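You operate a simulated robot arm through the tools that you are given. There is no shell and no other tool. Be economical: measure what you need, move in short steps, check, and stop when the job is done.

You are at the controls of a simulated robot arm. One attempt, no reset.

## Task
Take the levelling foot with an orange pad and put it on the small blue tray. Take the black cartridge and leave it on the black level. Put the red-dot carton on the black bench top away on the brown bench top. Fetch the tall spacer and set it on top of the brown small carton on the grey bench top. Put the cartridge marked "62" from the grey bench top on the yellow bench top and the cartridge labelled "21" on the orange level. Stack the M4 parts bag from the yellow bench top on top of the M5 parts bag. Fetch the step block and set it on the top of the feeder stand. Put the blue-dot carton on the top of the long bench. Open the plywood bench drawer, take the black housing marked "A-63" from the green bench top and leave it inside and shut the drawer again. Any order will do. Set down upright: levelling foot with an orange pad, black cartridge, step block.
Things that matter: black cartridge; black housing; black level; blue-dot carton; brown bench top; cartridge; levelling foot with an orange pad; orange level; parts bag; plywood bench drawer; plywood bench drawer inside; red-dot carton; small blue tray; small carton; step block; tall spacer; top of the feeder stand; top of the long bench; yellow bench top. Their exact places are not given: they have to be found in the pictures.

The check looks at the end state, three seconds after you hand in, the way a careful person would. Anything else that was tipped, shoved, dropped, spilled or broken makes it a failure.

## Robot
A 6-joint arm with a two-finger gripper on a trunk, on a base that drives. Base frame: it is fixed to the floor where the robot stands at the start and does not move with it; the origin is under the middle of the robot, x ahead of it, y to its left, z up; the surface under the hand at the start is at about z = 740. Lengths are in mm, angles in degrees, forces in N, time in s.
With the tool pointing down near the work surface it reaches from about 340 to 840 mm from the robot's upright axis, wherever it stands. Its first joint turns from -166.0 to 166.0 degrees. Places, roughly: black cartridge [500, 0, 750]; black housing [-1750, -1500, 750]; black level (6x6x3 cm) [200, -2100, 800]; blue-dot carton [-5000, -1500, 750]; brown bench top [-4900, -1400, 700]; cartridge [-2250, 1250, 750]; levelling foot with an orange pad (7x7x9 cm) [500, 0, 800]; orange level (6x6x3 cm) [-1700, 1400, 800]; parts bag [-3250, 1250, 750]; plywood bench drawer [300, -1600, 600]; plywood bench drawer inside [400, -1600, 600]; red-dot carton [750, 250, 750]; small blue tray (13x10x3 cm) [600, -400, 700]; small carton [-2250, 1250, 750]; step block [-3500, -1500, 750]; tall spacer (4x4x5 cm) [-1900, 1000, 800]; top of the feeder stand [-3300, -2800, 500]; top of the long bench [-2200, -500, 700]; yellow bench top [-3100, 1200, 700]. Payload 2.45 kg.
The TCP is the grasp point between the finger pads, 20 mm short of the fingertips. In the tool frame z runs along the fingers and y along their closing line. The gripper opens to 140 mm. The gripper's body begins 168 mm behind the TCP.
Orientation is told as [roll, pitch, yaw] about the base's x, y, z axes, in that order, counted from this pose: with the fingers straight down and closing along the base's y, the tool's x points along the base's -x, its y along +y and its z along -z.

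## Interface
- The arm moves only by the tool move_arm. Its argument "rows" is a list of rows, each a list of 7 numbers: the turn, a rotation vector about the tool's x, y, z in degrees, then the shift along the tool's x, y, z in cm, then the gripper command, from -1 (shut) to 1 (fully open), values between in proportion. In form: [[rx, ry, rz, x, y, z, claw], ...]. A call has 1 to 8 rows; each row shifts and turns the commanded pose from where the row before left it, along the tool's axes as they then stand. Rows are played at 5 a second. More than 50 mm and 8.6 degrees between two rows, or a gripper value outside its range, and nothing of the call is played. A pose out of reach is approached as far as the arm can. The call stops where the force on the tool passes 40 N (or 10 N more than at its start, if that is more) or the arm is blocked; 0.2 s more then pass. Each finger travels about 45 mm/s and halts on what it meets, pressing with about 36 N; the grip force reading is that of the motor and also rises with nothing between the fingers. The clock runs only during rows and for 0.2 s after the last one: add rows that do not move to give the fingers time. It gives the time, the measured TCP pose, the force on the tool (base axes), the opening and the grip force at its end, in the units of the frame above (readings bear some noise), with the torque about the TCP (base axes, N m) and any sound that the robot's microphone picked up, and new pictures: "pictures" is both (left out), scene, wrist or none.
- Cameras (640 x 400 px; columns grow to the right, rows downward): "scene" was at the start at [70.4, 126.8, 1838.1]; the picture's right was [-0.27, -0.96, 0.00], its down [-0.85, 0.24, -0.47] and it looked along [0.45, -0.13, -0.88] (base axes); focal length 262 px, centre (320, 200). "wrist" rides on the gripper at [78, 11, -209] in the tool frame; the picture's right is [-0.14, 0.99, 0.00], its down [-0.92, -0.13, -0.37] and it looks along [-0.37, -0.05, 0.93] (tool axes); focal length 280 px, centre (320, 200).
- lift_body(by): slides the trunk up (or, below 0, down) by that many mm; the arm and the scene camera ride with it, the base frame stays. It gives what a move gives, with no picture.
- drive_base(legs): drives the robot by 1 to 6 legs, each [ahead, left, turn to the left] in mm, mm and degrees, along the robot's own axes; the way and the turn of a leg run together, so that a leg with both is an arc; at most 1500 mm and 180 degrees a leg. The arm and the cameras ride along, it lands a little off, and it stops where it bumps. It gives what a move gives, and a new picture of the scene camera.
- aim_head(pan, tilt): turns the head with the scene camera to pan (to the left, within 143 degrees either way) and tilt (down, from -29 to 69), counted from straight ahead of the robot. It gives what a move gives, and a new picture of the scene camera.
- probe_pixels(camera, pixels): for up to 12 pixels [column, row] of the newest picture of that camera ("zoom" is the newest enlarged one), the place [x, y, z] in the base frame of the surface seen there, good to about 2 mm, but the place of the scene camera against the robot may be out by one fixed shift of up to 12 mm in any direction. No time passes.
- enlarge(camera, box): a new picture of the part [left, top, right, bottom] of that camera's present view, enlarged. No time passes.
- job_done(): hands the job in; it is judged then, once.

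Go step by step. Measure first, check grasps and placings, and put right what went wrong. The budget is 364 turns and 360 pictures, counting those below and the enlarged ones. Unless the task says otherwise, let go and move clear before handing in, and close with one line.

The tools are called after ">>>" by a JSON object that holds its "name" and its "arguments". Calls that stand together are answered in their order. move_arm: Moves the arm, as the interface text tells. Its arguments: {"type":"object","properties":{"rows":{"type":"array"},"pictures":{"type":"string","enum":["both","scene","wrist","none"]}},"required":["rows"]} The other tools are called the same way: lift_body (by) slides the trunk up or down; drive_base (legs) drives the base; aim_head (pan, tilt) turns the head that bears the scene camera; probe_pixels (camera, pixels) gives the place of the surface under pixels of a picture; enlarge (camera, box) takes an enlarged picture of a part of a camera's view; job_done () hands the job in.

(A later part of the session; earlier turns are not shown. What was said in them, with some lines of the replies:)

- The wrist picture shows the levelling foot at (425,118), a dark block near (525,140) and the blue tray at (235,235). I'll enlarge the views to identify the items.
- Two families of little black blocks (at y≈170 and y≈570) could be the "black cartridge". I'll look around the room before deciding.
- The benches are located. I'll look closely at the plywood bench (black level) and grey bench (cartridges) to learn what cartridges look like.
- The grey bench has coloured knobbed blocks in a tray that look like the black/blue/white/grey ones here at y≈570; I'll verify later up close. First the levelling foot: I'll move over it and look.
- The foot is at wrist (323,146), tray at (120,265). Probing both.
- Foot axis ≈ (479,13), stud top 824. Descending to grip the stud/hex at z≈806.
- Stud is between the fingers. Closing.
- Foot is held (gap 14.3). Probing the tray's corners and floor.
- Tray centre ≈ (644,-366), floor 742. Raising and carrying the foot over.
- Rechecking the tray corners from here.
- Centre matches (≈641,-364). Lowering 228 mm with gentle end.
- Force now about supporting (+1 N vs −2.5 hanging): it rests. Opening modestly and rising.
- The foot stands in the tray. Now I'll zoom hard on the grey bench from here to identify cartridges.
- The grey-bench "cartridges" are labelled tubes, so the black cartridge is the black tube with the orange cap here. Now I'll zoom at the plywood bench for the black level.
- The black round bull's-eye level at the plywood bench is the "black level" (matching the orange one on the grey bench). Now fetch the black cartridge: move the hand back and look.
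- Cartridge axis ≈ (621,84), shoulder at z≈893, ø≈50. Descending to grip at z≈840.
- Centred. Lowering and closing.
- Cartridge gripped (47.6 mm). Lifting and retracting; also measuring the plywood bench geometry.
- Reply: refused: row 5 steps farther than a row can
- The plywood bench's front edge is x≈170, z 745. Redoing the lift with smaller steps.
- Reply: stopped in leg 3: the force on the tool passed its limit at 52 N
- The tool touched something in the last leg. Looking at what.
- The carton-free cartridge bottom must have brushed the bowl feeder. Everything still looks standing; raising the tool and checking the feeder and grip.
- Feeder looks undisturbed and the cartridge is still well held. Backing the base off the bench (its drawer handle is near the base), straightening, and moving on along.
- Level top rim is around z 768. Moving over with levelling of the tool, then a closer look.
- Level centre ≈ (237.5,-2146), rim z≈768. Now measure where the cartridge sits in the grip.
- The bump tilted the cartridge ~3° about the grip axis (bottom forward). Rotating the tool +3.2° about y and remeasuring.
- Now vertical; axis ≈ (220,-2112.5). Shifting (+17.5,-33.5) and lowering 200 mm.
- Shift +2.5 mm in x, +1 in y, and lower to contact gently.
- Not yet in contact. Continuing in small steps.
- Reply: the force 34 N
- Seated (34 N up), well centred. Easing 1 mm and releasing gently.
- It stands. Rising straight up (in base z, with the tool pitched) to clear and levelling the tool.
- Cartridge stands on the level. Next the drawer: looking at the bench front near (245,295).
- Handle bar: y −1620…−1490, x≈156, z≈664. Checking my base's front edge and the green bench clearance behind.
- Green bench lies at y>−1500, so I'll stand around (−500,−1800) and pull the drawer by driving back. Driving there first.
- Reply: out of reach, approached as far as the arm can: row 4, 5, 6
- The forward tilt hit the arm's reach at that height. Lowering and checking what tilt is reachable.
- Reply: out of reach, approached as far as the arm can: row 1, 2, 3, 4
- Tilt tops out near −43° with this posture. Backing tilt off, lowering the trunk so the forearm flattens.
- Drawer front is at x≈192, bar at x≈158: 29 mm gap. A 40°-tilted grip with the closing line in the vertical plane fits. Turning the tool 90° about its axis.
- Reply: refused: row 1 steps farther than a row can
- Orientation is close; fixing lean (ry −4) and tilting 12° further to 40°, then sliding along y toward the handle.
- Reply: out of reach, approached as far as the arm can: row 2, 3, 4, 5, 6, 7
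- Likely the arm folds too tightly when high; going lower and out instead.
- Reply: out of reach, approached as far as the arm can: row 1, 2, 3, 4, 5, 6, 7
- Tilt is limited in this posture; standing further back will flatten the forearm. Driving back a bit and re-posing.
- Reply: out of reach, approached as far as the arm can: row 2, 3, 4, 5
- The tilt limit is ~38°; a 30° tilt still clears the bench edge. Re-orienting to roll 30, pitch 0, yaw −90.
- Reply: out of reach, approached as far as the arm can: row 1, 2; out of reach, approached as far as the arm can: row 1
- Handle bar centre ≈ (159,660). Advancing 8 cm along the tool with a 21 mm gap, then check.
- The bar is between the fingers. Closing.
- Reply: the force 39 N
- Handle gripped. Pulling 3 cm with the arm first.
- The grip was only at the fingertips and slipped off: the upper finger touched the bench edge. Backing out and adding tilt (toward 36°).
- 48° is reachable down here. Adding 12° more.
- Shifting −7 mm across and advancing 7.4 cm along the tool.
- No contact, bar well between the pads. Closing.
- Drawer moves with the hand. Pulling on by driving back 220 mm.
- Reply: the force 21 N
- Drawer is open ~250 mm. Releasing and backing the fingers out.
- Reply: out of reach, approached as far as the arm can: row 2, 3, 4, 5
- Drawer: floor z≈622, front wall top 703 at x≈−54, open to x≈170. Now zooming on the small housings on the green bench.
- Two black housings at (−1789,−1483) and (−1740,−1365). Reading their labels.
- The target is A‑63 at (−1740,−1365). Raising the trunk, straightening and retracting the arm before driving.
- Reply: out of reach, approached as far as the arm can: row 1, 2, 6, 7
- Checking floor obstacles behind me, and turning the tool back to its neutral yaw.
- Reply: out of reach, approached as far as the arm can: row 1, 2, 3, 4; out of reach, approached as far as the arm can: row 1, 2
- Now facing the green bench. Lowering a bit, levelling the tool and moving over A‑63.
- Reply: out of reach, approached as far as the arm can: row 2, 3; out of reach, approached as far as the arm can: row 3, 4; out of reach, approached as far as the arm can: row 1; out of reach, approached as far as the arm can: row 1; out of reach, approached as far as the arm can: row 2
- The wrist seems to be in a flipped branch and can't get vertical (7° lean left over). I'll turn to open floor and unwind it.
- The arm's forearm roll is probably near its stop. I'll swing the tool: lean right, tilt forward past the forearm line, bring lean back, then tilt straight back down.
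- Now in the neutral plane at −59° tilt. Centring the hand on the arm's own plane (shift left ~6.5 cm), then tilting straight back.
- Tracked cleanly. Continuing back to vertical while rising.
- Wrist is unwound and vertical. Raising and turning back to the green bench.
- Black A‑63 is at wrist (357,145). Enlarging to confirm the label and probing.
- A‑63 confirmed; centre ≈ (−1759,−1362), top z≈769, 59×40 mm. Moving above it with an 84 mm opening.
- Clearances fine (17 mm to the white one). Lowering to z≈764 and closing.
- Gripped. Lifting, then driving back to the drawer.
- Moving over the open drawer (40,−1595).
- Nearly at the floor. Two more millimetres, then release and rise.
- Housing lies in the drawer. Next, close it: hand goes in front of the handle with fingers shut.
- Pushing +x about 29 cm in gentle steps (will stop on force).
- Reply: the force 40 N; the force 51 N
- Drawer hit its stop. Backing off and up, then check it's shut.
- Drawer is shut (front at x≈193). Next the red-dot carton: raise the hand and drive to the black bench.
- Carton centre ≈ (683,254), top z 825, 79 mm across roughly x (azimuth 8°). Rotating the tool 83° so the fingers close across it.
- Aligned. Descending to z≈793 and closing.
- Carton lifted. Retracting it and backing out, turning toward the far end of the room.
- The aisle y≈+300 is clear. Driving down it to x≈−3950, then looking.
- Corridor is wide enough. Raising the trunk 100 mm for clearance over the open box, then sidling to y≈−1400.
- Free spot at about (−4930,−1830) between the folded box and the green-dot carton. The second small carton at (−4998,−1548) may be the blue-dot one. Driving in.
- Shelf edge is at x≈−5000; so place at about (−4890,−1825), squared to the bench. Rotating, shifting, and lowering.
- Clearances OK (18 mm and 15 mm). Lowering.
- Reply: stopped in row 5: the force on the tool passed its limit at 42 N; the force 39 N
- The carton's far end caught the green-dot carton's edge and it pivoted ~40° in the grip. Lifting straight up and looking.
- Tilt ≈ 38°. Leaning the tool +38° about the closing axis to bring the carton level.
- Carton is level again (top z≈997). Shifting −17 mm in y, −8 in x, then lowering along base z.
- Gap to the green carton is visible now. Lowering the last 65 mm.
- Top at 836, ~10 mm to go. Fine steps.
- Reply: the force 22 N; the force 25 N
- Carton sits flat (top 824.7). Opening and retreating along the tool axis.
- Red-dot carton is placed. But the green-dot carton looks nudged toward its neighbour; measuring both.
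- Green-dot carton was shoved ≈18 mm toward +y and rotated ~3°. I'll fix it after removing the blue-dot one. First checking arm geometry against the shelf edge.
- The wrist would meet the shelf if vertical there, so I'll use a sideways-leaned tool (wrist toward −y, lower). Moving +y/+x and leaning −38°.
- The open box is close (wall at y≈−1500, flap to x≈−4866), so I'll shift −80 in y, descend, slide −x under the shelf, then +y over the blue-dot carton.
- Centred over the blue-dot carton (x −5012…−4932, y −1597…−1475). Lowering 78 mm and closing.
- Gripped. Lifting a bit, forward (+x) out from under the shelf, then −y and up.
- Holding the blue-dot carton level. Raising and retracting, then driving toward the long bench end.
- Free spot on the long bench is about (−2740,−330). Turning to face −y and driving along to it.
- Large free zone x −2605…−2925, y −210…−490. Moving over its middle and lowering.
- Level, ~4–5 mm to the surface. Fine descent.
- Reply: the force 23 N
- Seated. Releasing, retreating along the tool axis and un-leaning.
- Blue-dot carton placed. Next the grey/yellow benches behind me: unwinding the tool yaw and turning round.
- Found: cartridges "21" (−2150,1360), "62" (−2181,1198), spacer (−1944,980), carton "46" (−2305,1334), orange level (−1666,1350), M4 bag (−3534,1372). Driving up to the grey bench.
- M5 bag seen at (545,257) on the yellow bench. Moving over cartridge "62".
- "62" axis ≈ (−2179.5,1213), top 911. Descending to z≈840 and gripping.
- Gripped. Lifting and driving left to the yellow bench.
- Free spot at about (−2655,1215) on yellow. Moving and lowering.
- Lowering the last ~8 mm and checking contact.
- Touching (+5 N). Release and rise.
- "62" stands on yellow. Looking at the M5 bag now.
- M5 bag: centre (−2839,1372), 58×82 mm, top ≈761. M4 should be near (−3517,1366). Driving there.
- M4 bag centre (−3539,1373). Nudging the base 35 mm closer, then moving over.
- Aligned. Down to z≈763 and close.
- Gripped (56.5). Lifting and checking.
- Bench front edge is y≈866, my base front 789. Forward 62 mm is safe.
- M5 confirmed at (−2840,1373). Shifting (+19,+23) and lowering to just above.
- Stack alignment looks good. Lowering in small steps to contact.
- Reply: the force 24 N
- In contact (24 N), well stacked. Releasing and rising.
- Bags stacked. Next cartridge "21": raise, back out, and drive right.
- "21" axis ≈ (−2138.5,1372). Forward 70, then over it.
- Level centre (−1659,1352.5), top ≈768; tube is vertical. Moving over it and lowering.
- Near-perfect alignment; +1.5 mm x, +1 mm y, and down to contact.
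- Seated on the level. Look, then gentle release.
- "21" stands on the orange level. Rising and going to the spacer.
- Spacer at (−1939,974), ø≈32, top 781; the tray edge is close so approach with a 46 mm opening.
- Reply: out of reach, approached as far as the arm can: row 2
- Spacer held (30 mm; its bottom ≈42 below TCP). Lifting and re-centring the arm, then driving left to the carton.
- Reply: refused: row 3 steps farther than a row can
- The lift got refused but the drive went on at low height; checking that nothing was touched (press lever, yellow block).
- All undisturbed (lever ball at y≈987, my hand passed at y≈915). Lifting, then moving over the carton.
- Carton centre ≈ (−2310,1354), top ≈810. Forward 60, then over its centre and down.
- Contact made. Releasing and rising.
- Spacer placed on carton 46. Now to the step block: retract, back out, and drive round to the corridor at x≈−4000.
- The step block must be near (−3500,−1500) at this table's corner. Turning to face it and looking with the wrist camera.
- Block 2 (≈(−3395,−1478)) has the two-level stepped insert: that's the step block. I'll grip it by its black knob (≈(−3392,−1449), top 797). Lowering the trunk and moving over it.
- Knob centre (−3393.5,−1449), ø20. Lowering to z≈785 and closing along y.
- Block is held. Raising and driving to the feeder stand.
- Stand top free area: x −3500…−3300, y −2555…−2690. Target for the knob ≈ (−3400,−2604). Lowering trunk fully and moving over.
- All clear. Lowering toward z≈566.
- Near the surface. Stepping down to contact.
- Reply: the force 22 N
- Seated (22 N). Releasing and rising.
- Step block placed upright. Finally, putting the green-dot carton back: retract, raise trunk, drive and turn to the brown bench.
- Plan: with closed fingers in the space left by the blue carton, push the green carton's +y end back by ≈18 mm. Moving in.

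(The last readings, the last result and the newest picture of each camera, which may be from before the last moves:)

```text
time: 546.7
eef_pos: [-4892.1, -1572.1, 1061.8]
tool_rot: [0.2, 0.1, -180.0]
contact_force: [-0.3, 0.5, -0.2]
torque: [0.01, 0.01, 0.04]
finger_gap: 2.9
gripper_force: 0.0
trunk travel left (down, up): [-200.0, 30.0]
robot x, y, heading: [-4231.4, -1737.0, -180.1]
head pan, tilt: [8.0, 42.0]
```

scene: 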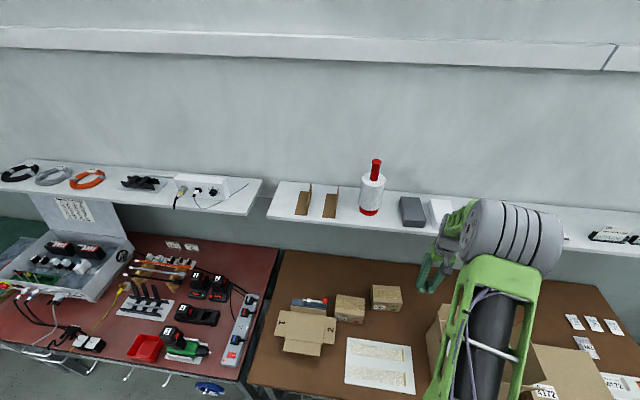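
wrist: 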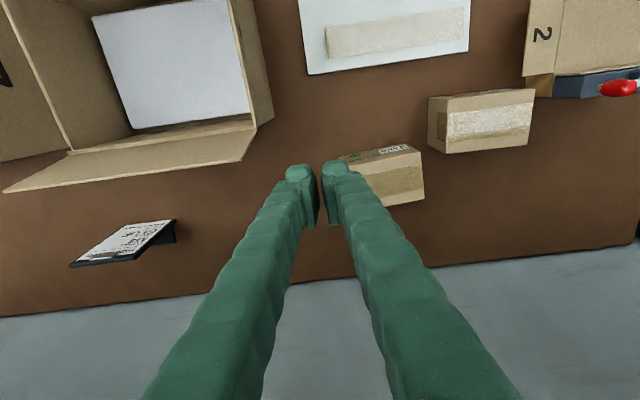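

>>> {"name": "enlarge", "arguments": {"camera": "wrist", "box": [300, 120, 460, 230]}}

>>> {"name": "probe_pixels", "arguments": {"camera": "wrist", "pixels": [[345, 170], [419, 156], [423, 196], [383, 204], [395, 180], [432, 125], [528, 106], [255, 135], [240, 160]]}}

>>> {"name": "probe_pixels", "arguments": {"camera": "scene", "pixels": [[373, 288], [401, 292], [387, 297], [371, 304], [400, 308]]}}

```text
3.64 times, centred on (380, 175) of wrist
```

zoom: 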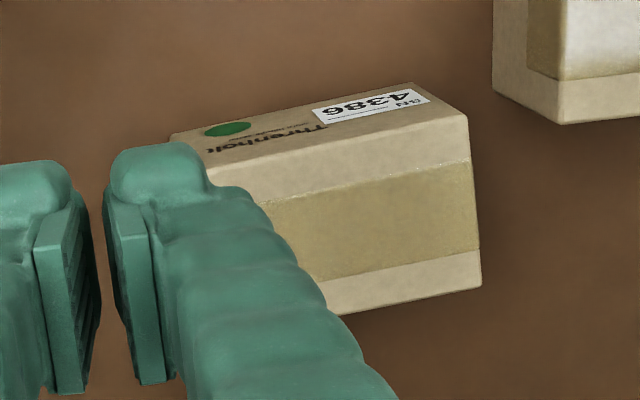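

```text
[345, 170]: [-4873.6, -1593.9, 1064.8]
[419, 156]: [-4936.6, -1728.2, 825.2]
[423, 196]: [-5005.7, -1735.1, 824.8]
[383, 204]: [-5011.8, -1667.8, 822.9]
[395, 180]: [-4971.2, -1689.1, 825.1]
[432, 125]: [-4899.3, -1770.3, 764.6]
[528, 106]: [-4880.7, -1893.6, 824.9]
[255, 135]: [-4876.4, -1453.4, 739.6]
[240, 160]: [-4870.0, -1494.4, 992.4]
```

```text
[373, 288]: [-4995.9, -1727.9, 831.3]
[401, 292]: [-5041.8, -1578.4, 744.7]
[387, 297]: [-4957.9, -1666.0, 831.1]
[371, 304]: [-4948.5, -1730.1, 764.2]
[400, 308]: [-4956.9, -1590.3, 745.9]
```

Carton currently rotated ~5° and ~16 mm off. Descending beside it, then sliding in and pushing its end square back to y≈−1625.

>>> {"name": "move_arm", "arguments": {"rows": [[0, 0, 0, 0, 0.4, 4.8, -1], [0, 0, 0, 0, 0.4, 4.8, -1], [0, 0, 0, 0, 0, 4.8, -1], [0, 0, 0, 0, 0, 4.8, -1], [0, 0, 0, 0, 0, 4.8, -1], [0, 0, 0, 0, 0, 4.2, -1], [0, 0, 0, 0, 0, 0, -1]], "pictures": "wrist"}}

```text
time: 548.3
eef_pos: [-4893.3, -1582.8, 780.7]
tool_rot: [0.3, 0.1, -180.0]
contact_force: [-0.2, -0.4, 0.1]
torque: [0.01, 0.04, 0.01]
finger_gap: 0.0
gripper_force: 29.4
trunk travel left (down, up): [-200.0, 30.0]
robot x, y, heading: [-4233.3, -1737.7, -180.1]
head pan, tilt: [8.0, 42.0]
```

wrist: 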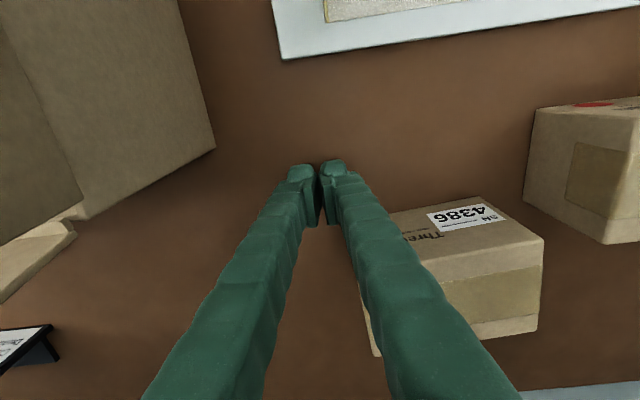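

>>> {"name": "move_arm", "arguments": {"rows": [[0, 0, 0, -3, 0, 0, -1], [0, 0, 0, -3.2, 0, 0, -1], [0, 0, 0, 0, 0, 0, -1]], "pictures": "wrist"}}

>>> {"name": "move_arm", "arguments": {"rows": [[0, 0, 0, 0, 0.8, 0, -1], [0, 0, 0, 0, 0.6, 0, -1], [0, 0, 0, 0, 0.6, 0, -1], [0, 0, 0, 0, 0.5, 0, -1], [0, 0, 0, 0, 0.4, 0, -1], [0, 0, 0, 0, 0, 0, -1]], "pictures": "wrist"}}

```text
time: 549.1
eef_pos: [-4954.5, -1584.1, 782.4]
tool_rot: [0.3, 0.1, -180.0]
contact_force: [0.4, 0.4, 0.4]
torque: [0.0, 0.01, -0.02]
finger_gap: 0.0
gripper_force: 29.2
trunk travel left (down, up): [-200.0, 30.0]
robot x, y, heading: [-4231.8, -1738.3, -179.6]
head pan, tilt: [8.0, 42.0]
```

wrist: 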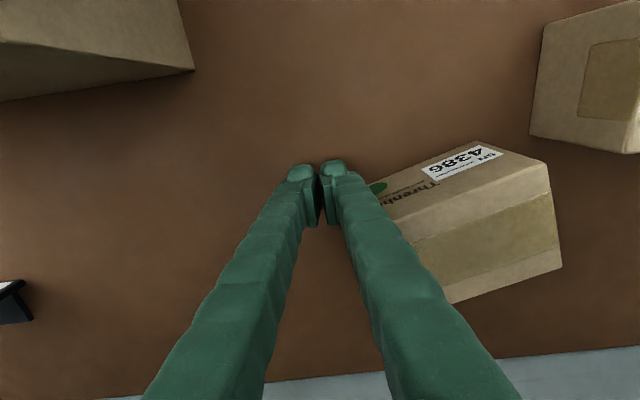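

```text
time: 550.5
eef_pos: [-4954.3, -1612.0, 779.6]
tool_rot: [0.3, 0.1, -180.0]
contact_force: [1.4, -0.2, -0.2]
torque: [-0.01, -0.01, -0.03]
finger_gap: 0.0
gripper_force: 29.5
trunk travel left (down, up): [-200.0, 30.0]
robot x, y, heading: [-4232.9, -1738.1, -179.7]
head pan, tilt: [8.0, 42.0]
```

wrist: 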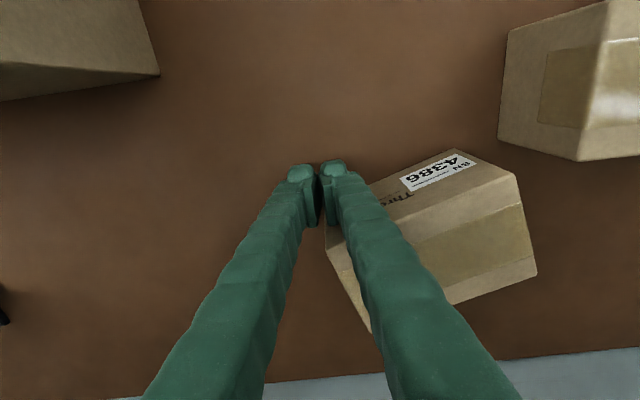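

>>> {"name": "move_arm", "arguments": {"rows": [[0, 0, 0, 0, -2, 0, -1], [0, 0, 0, 3, 0, 0, -1], [0, 0, 0, 4, 0, 0, -1], [0, 0, 0, 0, 0, -4.8, -1], [0, 0, 0, 0, 0, -4.8, -1], [0, 0, 0, 0, 0, -4.8, -1], [0, 0, 0, 0, 0, -4.8, -1], [0, 0, 0, 0, 0, -4.8, -1]], "pictures": "wrist"}}

>>> {"name": "enlarge", "arguments": {"camera": "wrist", "box": [320, 100, 520, 240]}}

```text
time: 552.3
eef_pos: [-4881.4, -1592.6, 1023.9]
tool_rot: [0.2, 0.1, -179.9]
contact_force: [0.4, 0.5, -0.4]
torque: [0.02, 0.07, 0.01]
finger_gap: 0.0
gripper_force: 29.5
trunk travel left (down, up): [-200.0, 30.0]
robot x, y, heading: [-4233.5, -1740.3, -179.8]
head pan, tilt: [8.0, 42.0]
```

wrist: 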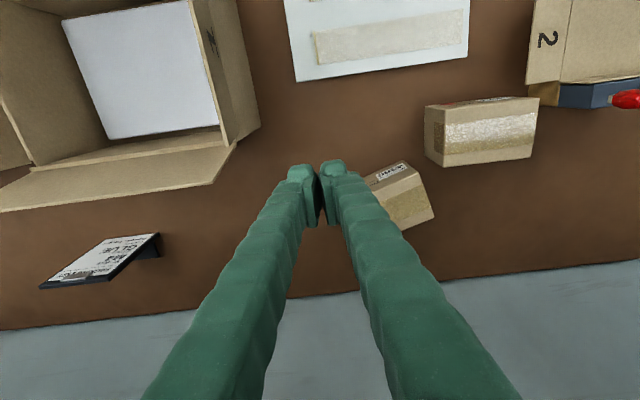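

```text
2.86 times, centred on (420, 170) of wrist
```

zoom: 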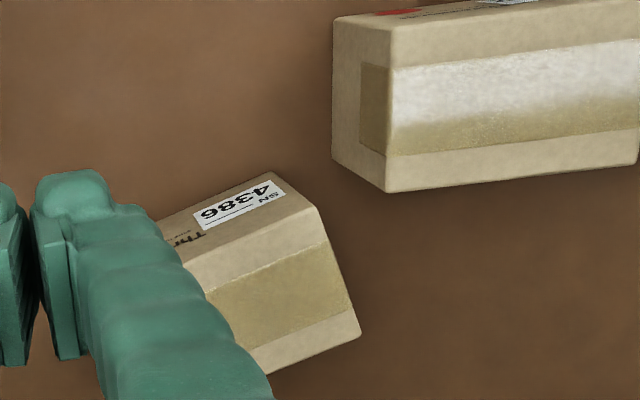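

My sideways entry caught the corner and turned the carton further. Measuring its pose now.

>>> {"name": "move_arm", "arguments": {"rows": [[0, 0, 0, 0, -4.5, 0, -1], [0, 0, 0, 0, 0, 0, -1]], "pictures": "wrist"}}

>>> {"name": "enlarge", "arguments": {"camera": "wrist", "box": [340, 130, 480, 240]}}

```text
time: 552.9
eef_pos: [-4884.0, -1547.2, 1022.1]
tool_rot: [0.2, 0.1, -179.9]
contact_force: [0.4, 0.7, 0.8]
torque: [0.07, -0.01, -0.01]
finger_gap: 0.1
gripper_force: 29.3
trunk travel left (down, up): [-200.0, 30.0]
robot x, y, heading: [-4229.8, -1736.2, -180.0]
head pan, tilt: [8.0, 42.0]
```

wrist: 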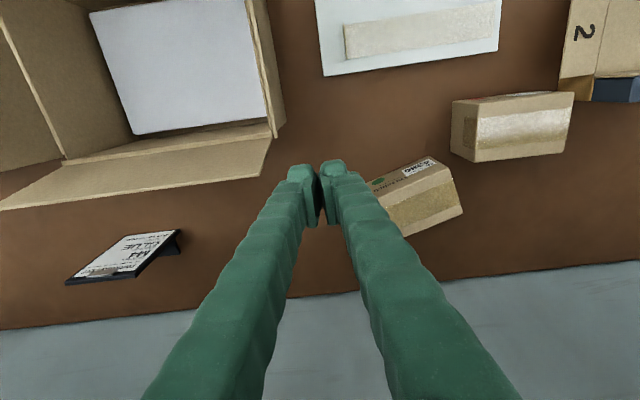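

```text
3.64 times, centred on (410, 185) of wrist
```

zoom: 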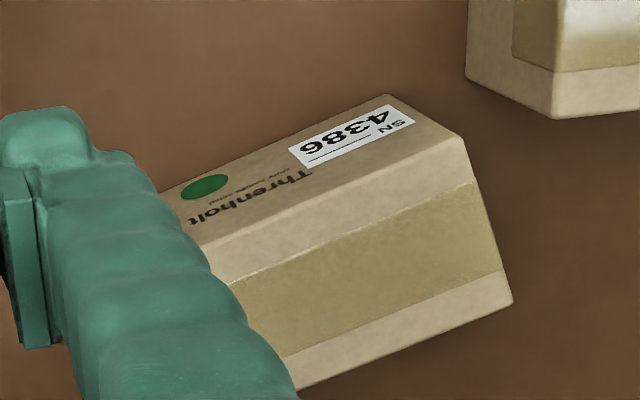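

>>> {"name": "probe_pixels", "arguments": {"camera": "zoom", "pixels": [[455, 142], [215, 245], [505, 295], [300, 378], [350, 250], [465, 180], [335, 195]]}}

>>> {"name": "enlarge", "arguments": {"camera": "scene", "box": [310, 260, 450, 350]}}

```text
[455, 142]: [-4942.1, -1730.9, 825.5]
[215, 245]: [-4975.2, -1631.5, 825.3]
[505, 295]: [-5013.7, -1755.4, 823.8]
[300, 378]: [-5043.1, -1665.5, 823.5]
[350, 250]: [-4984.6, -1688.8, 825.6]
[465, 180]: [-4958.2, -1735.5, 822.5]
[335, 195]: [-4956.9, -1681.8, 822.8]
```

```text
4.44 times, centred on (380, 305) of scene
```

zoom: 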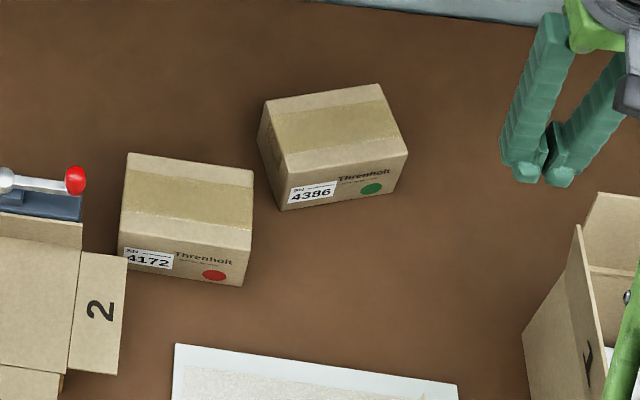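

Carton centre ≈ (−4998,−1687), turned 18° CCW; original was ≈ (−4972,−1688), square. I'll re-grasp it with the leaned tool like the blue one. First positioning and yawing the tool.

>>> {"name": "move_arm", "arguments": {"rows": [[0, 0, 0, 1.7, 4.5, -2, 0.2], [0, 0, 0, 1.7, 4.5, -2, 0.8], [0, 0, 0, 0, 4.9, 0, 0.8], [0, 0, 8, 0, 0, 0, 0.8], [0, 0, 8, 0, 0, 0, 0.8], [0, 0, 8, 0, 0, 0, 0.8], [0, 0, 8, 0, 0, 0, 0.8], [0, 0, 8, 0, 0, 0, 0.8]], "pictures": "none"}}

>>> {"name": "move_arm", "arguments": {"rows": [[0, 0, 8, 0, 0, 0, 0.8], [0, 0, 8, 0, 0, 0, 0.8], [0, 0, 8, 0, 0, 0, 0.8], [0, 0, 7.6, 0, 0, 0, 0.8]], "pictures": "wrist"}}

>>> {"name": "probe_pixels", "arguments": {"camera": "wrist", "pixels": [[400, 150], [400, 190], [420, 170], [380, 170]]}}

```text
refused: row 1 steps farther than a row can; nothing moved
```

```text
time: 553.9
eef_pos: [-4883.5, -1545.9, 1020.9]
tool_rot: [0.2, 0.2, 148.3]
contact_force: [0.0, -0.4, 0.7]
torque: [0.03, -0.01, 0.0]
finger_gap: 88.1
gripper_force: 0.0
trunk travel left (down, up): [-200.0, 30.0]
robot x, y, heading: [-4232.2, -1737.4, -179.9]
head pan, tilt: [8.0, 42.0]
```

wrist: 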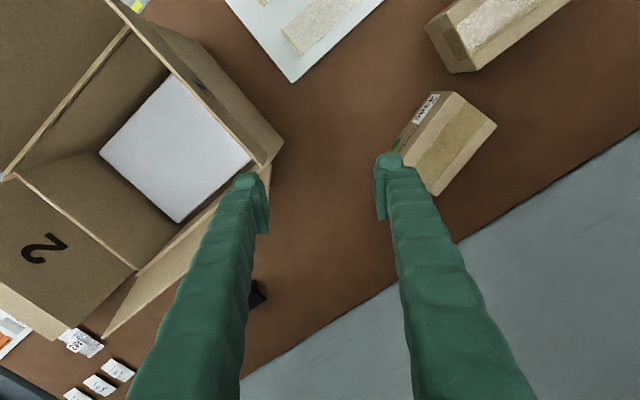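

```text
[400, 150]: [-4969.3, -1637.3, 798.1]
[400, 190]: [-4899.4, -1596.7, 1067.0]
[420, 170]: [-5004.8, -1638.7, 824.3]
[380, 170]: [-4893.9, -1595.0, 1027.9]
```

>>> {"name": "move_arm", "arguments": {"rows": [[0, 0, 8, 0, 0, 0, 0.8], [0, 0, 8, 0, 0, 0, 0.8], [0, 0, 8, 0, 0, 0, 0.8], [0, 0, 8, 0, 0, 0, 0.8], [0, 0, 8, 0, 0, 0, 0.8], [0, 0, 0, 4.8, 0.4, 0, 0.8], [0, 0, 0, 4.8, 0.4, 0, 0.8], [0, 0, 0, 4.8, 0.4, 0, 0.8]], "pictures": "wrist"}}

>>> {"name": "enlarge", "arguments": {"camera": "wrist", "box": [300, 100, 480, 240]}}

```text
time: 555.7
eef_pos: [-4847.6, -1687.1, 1020.1]
tool_rot: [0.0, 0.2, 108.3]
contact_force: [-0.5, -1.0, 0.5]
torque: [0.04, 0.01, 0.01]
finger_gap: 126.2
gripper_force: 0.2
trunk travel left (down, up): [-200.0, 30.0]
robot x, y, heading: [-4235.5, -1738.1, -180.0]
head pan, tilt: [8.0, 42.0]
```

wrist: 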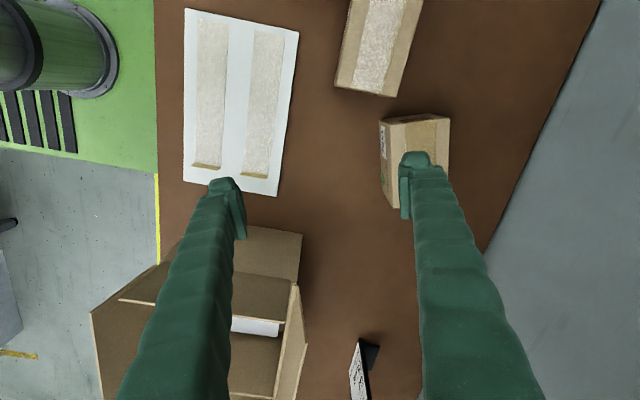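

```text
2.86 times, centred on (390, 170) of wrist
```

zoom: 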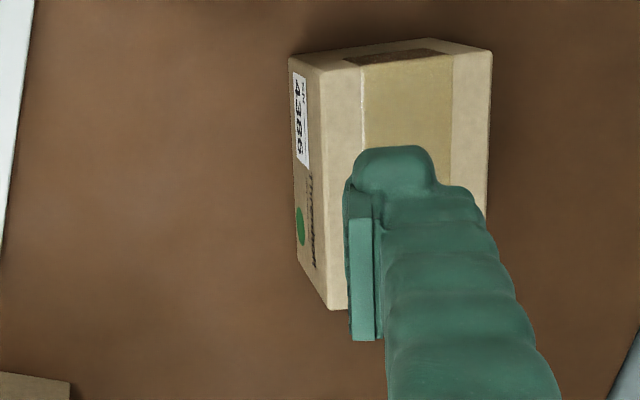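

>>> {"name": "move_arm", "arguments": {"rows": [[0, -8, 0, 0, 0, 0, 0.8], [0, -8, 0, 0, 0, 0, 0.8], [0, -8, 0, 0, 0, 0, 0.8], [0, -8, 0, 0, 0, 0, 0.8], [0, -6, 0, 0, 0, 0, 0.8], [0, 0, 0, 2.3, 0, 2.9, 0.8], [0, 0, 0, 2.3, 0, 2.9, 0.8], [0, 0, 0, 2.3, 0, 2.9, 0.8]], "pictures": "none"}}

>>> {"name": "move_arm", "arguments": {"rows": [[0, 0, 0, 2.2, 0, 2.8, 0.8], [0, 0, 0, -0.93, 3.56, 0.73, 0.8], [0, 0, 0, -0.93, 3.56, 0.73, 0.8], [0, 0, 0, -0.93, 3.56, 0.73, 0.8]], "pictures": "both"}}

```text
time: 557.5
eef_pos: [-4849.0, -1689.5, 908.7]
tool_rot: [-0.1, -37.8, 108.5]
contact_force: [-0.4, 0.2, 0.3]
torque: [-0.03, -0.01, 0.01]
finger_gap: 126.3
gripper_force: 0.0
trunk travel left (down, up): [-200.0, 30.0]
robot x, y, heading: [-4232.3, -1736.6, -180.0]
head pan, tilt: [8.0, 42.0]
```

```text
time: 558.5
eef_pos: [-4960.6, -1687.3, 874.4]
tool_rot: [-0.1, -37.7, 108.6]
contact_force: [0.1, 0.6, 0.6]
torque: [0.0, -0.03, -0.02]
finger_gap: 126.2
gripper_force: 0.0
trunk travel left (down, up): [-200.0, 30.0]
robot x, y, heading: [-4235.4, -1737.0, -180.1]
head pan, tilt: [8.0, 42.0]
```

scene: 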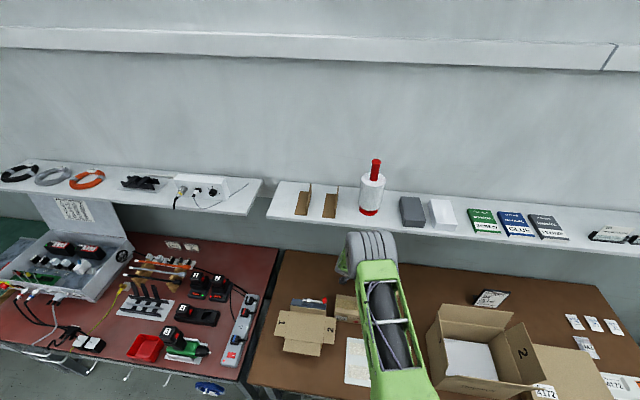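
wrist: 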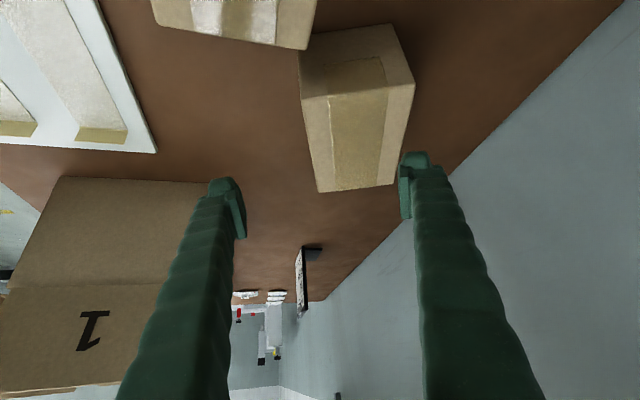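

>>> {"name": "probe_pixels", "arguments": {"camera": "wrist", "pixels": [[304, 102], [412, 86], [393, 182], [320, 190], [355, 140], [310, 55], [390, 35]]}}

```text
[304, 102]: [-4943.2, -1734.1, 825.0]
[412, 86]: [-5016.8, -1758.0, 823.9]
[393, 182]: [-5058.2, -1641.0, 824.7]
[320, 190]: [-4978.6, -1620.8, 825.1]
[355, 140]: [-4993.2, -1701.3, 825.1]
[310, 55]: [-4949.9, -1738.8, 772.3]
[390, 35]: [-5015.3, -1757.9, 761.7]
```

Centre (−4999,−1689). Moving over it, lowering 77 mm, and closing.

>>> {"name": "move_arm", "arguments": {"rows": [[0, 0, 0, -0.84, 3.69, 0.66, 0.8], [0, 0, 0, 0, 0, 0, 0.8]], "pictures": "wrist"}}

>>> {"name": "move_arm", "arguments": {"rows": [[0, 0, 0, 2.37, 0, 3.03, 0.8], [0, 0, 0, 2.37, 0, 3.03, 0.8], [0, 0, 0, 0, 0, 0, 0.4], [0, 0, 0, 0, 0, 0, -1], [0, 0, 0, 0, 0, 0, -1], [0, 0, 0, 0, 0, 0, -1], [0, 0, 0, 0, 0, 0, -1]], "pictures": "wrist"}}

```text
time: 559.1
eef_pos: [-4997.5, -1687.8, 874.4]
tool_rot: [-0.1, -37.7, 108.5]
contact_force: [0.1, -0.6, 0.2]
torque: [0.0, -0.01, -0.02]
finger_gap: 126.0
gripper_force: 0.0
trunk travel left (down, up): [-200.0, 30.0]
robot x, y, heading: [-4234.4, -1739.3, -179.9]
head pan, tilt: [8.0, 42.0]
```

wrist: 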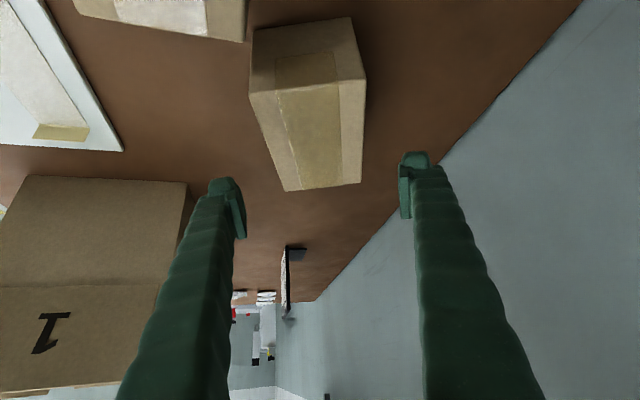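

```text
time: 560.7
eef_pos: [-4997.5, -1690.0, 799.1]
tool_rot: [-0.2, -37.8, 108.5]
contact_force: [0.1, 0.9, -0.1]
torque: [0.01, 0.19, -0.06]
finger_gap: 92.6
gripper_force: 36.4
trunk travel left (down, up): [-200.0, 30.0]
robot x, y, heading: [-4233.7, -1741.2, -180.0]
head pan, tilt: [8.0, 42.0]
```

wrist: 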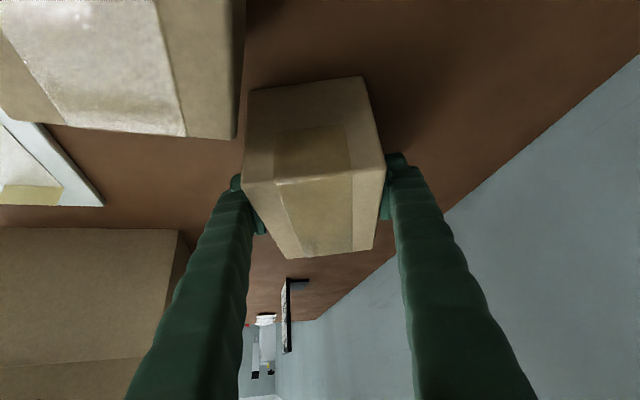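

Gripped. Lifting 15 mm, turning −18.5° about vertical, shifting +25 mm in x.

>>> {"name": "move_arm", "arguments": {"rows": [[0, 0, 0, -0.92, 0, -1.18, -1], [3.8, 0, 4.87, 0, 0, 0, -1], [3.8, 0, 4.87, 0, 0, 0, -1], [3.8, 0, 4.87, 0, 0, 0, -1], [0, 0, 0, 0, -2.5, 0, -1], [0, 0, 0, 0, 0, 0, -1]], "pictures": "wrist"}}

>>> {"name": "probe_pixels", "arguments": {"camera": "wrist", "pixels": [[255, 185], [380, 170], [295, 250], [370, 243], [320, 210]]}}

```text
time: 562.1
eef_pos: [-4974.5, -1689.7, 813.2]
tool_rot: [-0.2, -37.9, 90.0]
contact_force: [0.0, 0.1, -4.1]
torque: [0.02, 0.0, 0.0]
finger_gap: 92.8
gripper_force: 36.3
trunk travel left (down, up): [-200.0, 30.0]
robot x, y, heading: [-4236.5, -1738.7, -180.0]
head pan, tilt: [8.0, 42.0]
```

wrist: 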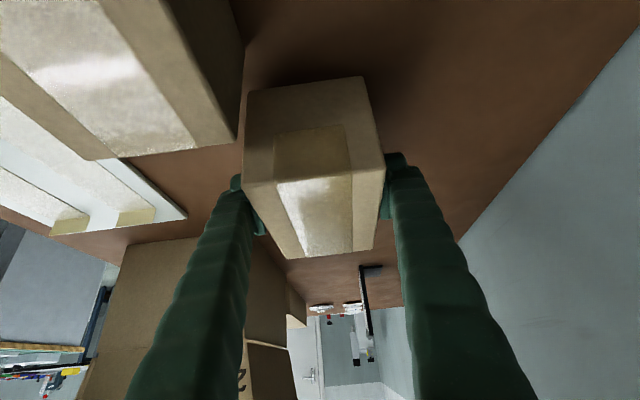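

```text
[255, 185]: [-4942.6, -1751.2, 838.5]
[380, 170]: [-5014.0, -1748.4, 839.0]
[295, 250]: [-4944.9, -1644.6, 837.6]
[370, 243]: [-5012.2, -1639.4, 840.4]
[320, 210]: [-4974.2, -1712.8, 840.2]
```

Pose matches the original well. Lowering back to the bench.

>>> {"name": "move_arm", "arguments": {"rows": [[0, 0, 0, 0.68, 0, 0.87, -1], [0, 0, 0, 0.12, 0, 0.16, -1], [0, 0, 0, 0, 0, 0, -1]], "pictures": "none"}}

>>> {"name": "move_arm", "arguments": {"rows": [[0, 0, 0, 0.12, 0, 0.16, -1], [0, 0, 0, 0, 0, 0, -1]], "pictures": "none"}}

```text
time: 562.9
eef_pos: [-4975.2, -1689.9, 799.3]
tool_rot: [-0.2, -37.8, 90.0]
contact_force: [-0.6, -1.1, -4.0]
torque: [-0.03, -0.03, -0.03]
finger_gap: 92.6
gripper_force: 35.4
trunk travel left (down, up): [-200.0, 30.0]
robot x, y, heading: [-4230.5, -1739.5, -179.8]
head pan, tilt: [8.0, 42.0]
```

```text
time: 563.5
eef_pos: [-4976.2, -1689.5, 799.0]
tool_rot: [0.0, -37.9, 89.9]
contact_force: [1.8, 1.9, 7.9]
torque: [-0.67, 0.41, -0.03]
finger_gap: 92.9
gripper_force: 36.2
trunk travel left (down, up): [-200.0, 30.0]
robot x, y, heading: [-4234.5, -1741.7, -180.0]
head pan, tilt: [8.0, 42.0]
```

>>> {"name": "move_arm", "arguments": {"rows": [[0, 0, 0, 0.06, 0, 0.08, -1], [0, 0, 0, 0, 0, 0, 0.5], [0, 0, 0, 0, 0, 0, 0.8], [0, 0, 0, 0, 0, 0, 0.8], [0, 0, 0, -2.31, 0, -2.95, 0.8], [0, 0, 0, -2.31, 0, -2.95, 0.8], [0, 0, 0, 0, -4.8, 0, 0.8], [0, 0, 0, 0, -4.8, 0, 0.8]], "pictures": "none"}}

>>> {"name": "move_arm", "arguments": {"rows": [[0, 0, 0, 0, -4.8, 0, 0.8], [0, 0, 0, -2.5, 0, -3.1, 0.8], [0, 0, 0, -2.5, 0, -3.1, 0.8], [0, 8, 0, -1, 0, -3, 0.8], [0, 8, 0, 0, 0, -3, 0.8], [0, 8, 0, 0, 0, -2, 0.8], [0, 8, 0, 0, 0, 0, 0.8], [0, 6, 0, 0, 0, 0, 0.8]], "pictures": "both"}}

>>> {"name": "enlarge", "arguments": {"camera": "scene", "box": [280, 255, 440, 345]}}

```text
time: 565.3
eef_pos: [-4880.6, -1691.0, 872.1]
tool_rot: [-0.1, -37.8, 89.9]
contact_force: [-0.5, -0.6, 0.7]
torque: [0.0, 0.03, 0.05]
finger_gap: 126.2
gripper_force: 0.1
trunk travel left (down, up): [-200.0, 30.0]
robot x, y, heading: [-4236.0, -1740.7, -179.9]
head pan, tilt: [8.0, 42.0]
```

```text
time: 567.1
eef_pos: [-4831.3, -1719.1, 1025.4]
tool_rot: [-0.1, 0.2, 89.8]
contact_force: [0.5, -0.3, 0.5]
torque: [0.0, 0.01, -0.03]
finger_gap: 125.9
gripper_force: 0.1
trunk travel left (down, up): [-200.0, 30.0]
robot x, y, heading: [-4231.8, -1740.0, -179.8]
head pan, tilt: [8.0, 42.0]
```

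scene: 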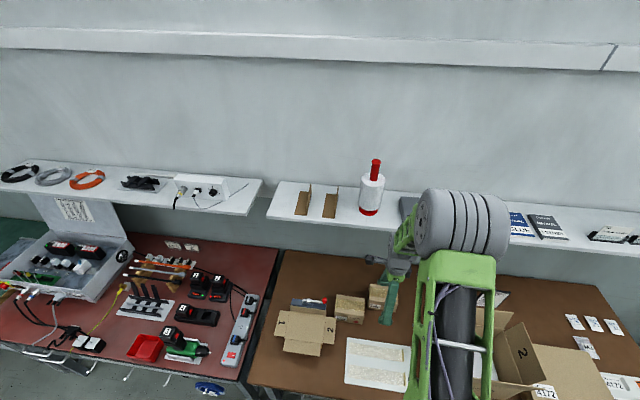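
wrist: 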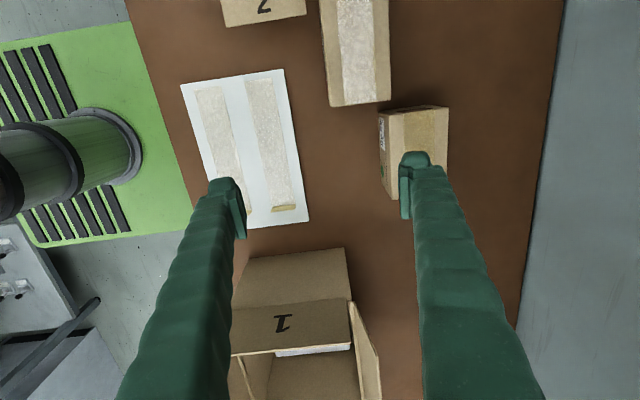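

```text
4.00 times, centred on (360, 300) of scene
```

zoom: 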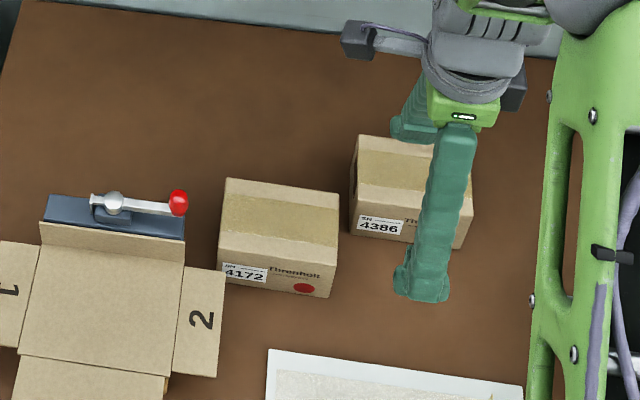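

Green-dot carton is back in place. A last long-range check of the first bench and the plywood bench.

>>> {"name": "move_arm", "arguments": {"rows": [[0, 0, 0, 0, -4, -2, 0.5], [0, 0, 0, 0, -4, -1, 0.5], [0, 0, 0, 0, -4, 0, 0.5]], "pictures": "none"}}

>>> {"name": "drive_base", "arguments": {"legs": [[-220, 0, 0], [0, 0, 150]]}}

>>> {"name": "aim_head", "arguments": {"pan": 35, "tilt": 12}}

```text
time: 567.9
eef_pos: [-4710.0, -1720.6, 1057.5]
tool_rot: [-0.1, 0.2, 89.8]
contact_force: [-0.3, 0.1, 0.1]
torque: [0.03, 0.03, -0.01]
finger_gap: 105.0
gripper_force: 0.1
trunk travel left (down, up): [-200.0, 30.0]
robot x, y, heading: [-4233.9, -1738.6, -180.1]
head pan, tilt: [8.0, 42.0]
```

```text
time: 575.9
eef_pos: [-3600.1, -1981.7, 1056.5]
tool_rot: [-0.1, 0.2, -118.2]
contact_force: [0.2, 1.2, 0.3]
torque: [0.0, -0.01, -0.03]
finger_gap: 104.8
gripper_force: 0.1
trunk travel left (down, up): [-200.0, 30.0]
robot x, y, heading: [-4013.3, -1744.2, -28.1]
head pan, tilt: [8.0, 42.0]
```

scene: 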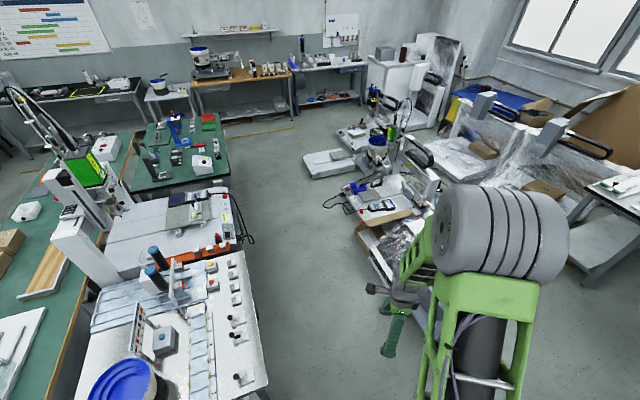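

```text
time: 576.8
eef_pos: [-3601.3, -1981.7, 1056.7]
tool_rot: [-0.1, 0.1, -118.2]
contact_force: [0.1, -0.4, 0.6]
torque: [0.01, -0.03, -0.02]
finger_gap: 105.0
gripper_force: 0.1
trunk travel left (down, up): [-200.0, 30.0]
robot x, y, heading: [-4012.6, -1740.9, -28.2]
head pan, tilt: [35.0, 12.0]
```

scene: 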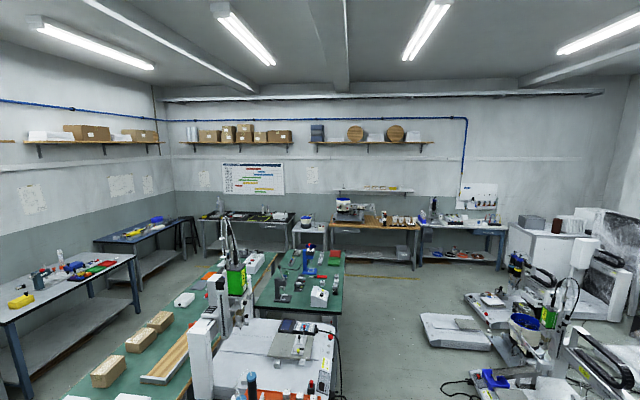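

>>> {"name": "enlarge", "arguments": {"camera": "scene", "box": [320, 185, 430, 265]}}

>>> {"name": "enlarge", "arguments": {"camera": "scene", "box": [195, 195, 305, 255]}}

>>> {"name": "enlarge", "arguments": {"camera": "scene", "box": [0, 235, 140, 320]}}

```text
5.00 times, centred on (375, 225) of scene
```

zoom: 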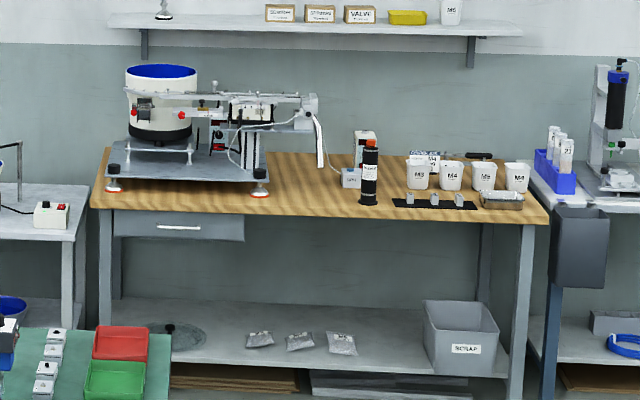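

```text
5.82 times, centred on (250, 225) of scene
```

zoom: 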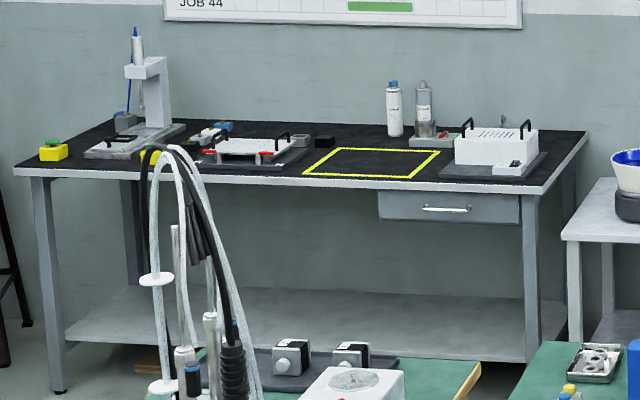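

```text
4.57 times, centred on (70, 278) of scene
```

zoom: 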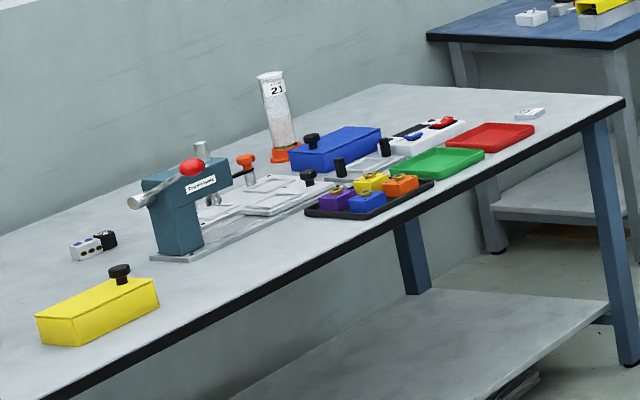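

Everything checks out: the black cartridge is on its level, the drawer is shut, the foot's stud shows behind the white box, and "21" stands on the orange level. The hand is empty and clear, so I'm handing in.

>>> {"name": "job_done", "arguments": {}}

```text
The job is handed in.
```

All the requested placings are done and handed in, with the hand empty and clear. On the way I shoved the green-dot carton on the brown bench and set it back by estimate, and the held cartridge bumped near the bowl feeder (about 52 N), with no movement seen afterwards. I picked the step block and the black cartridge by their looks, because neither had a label.
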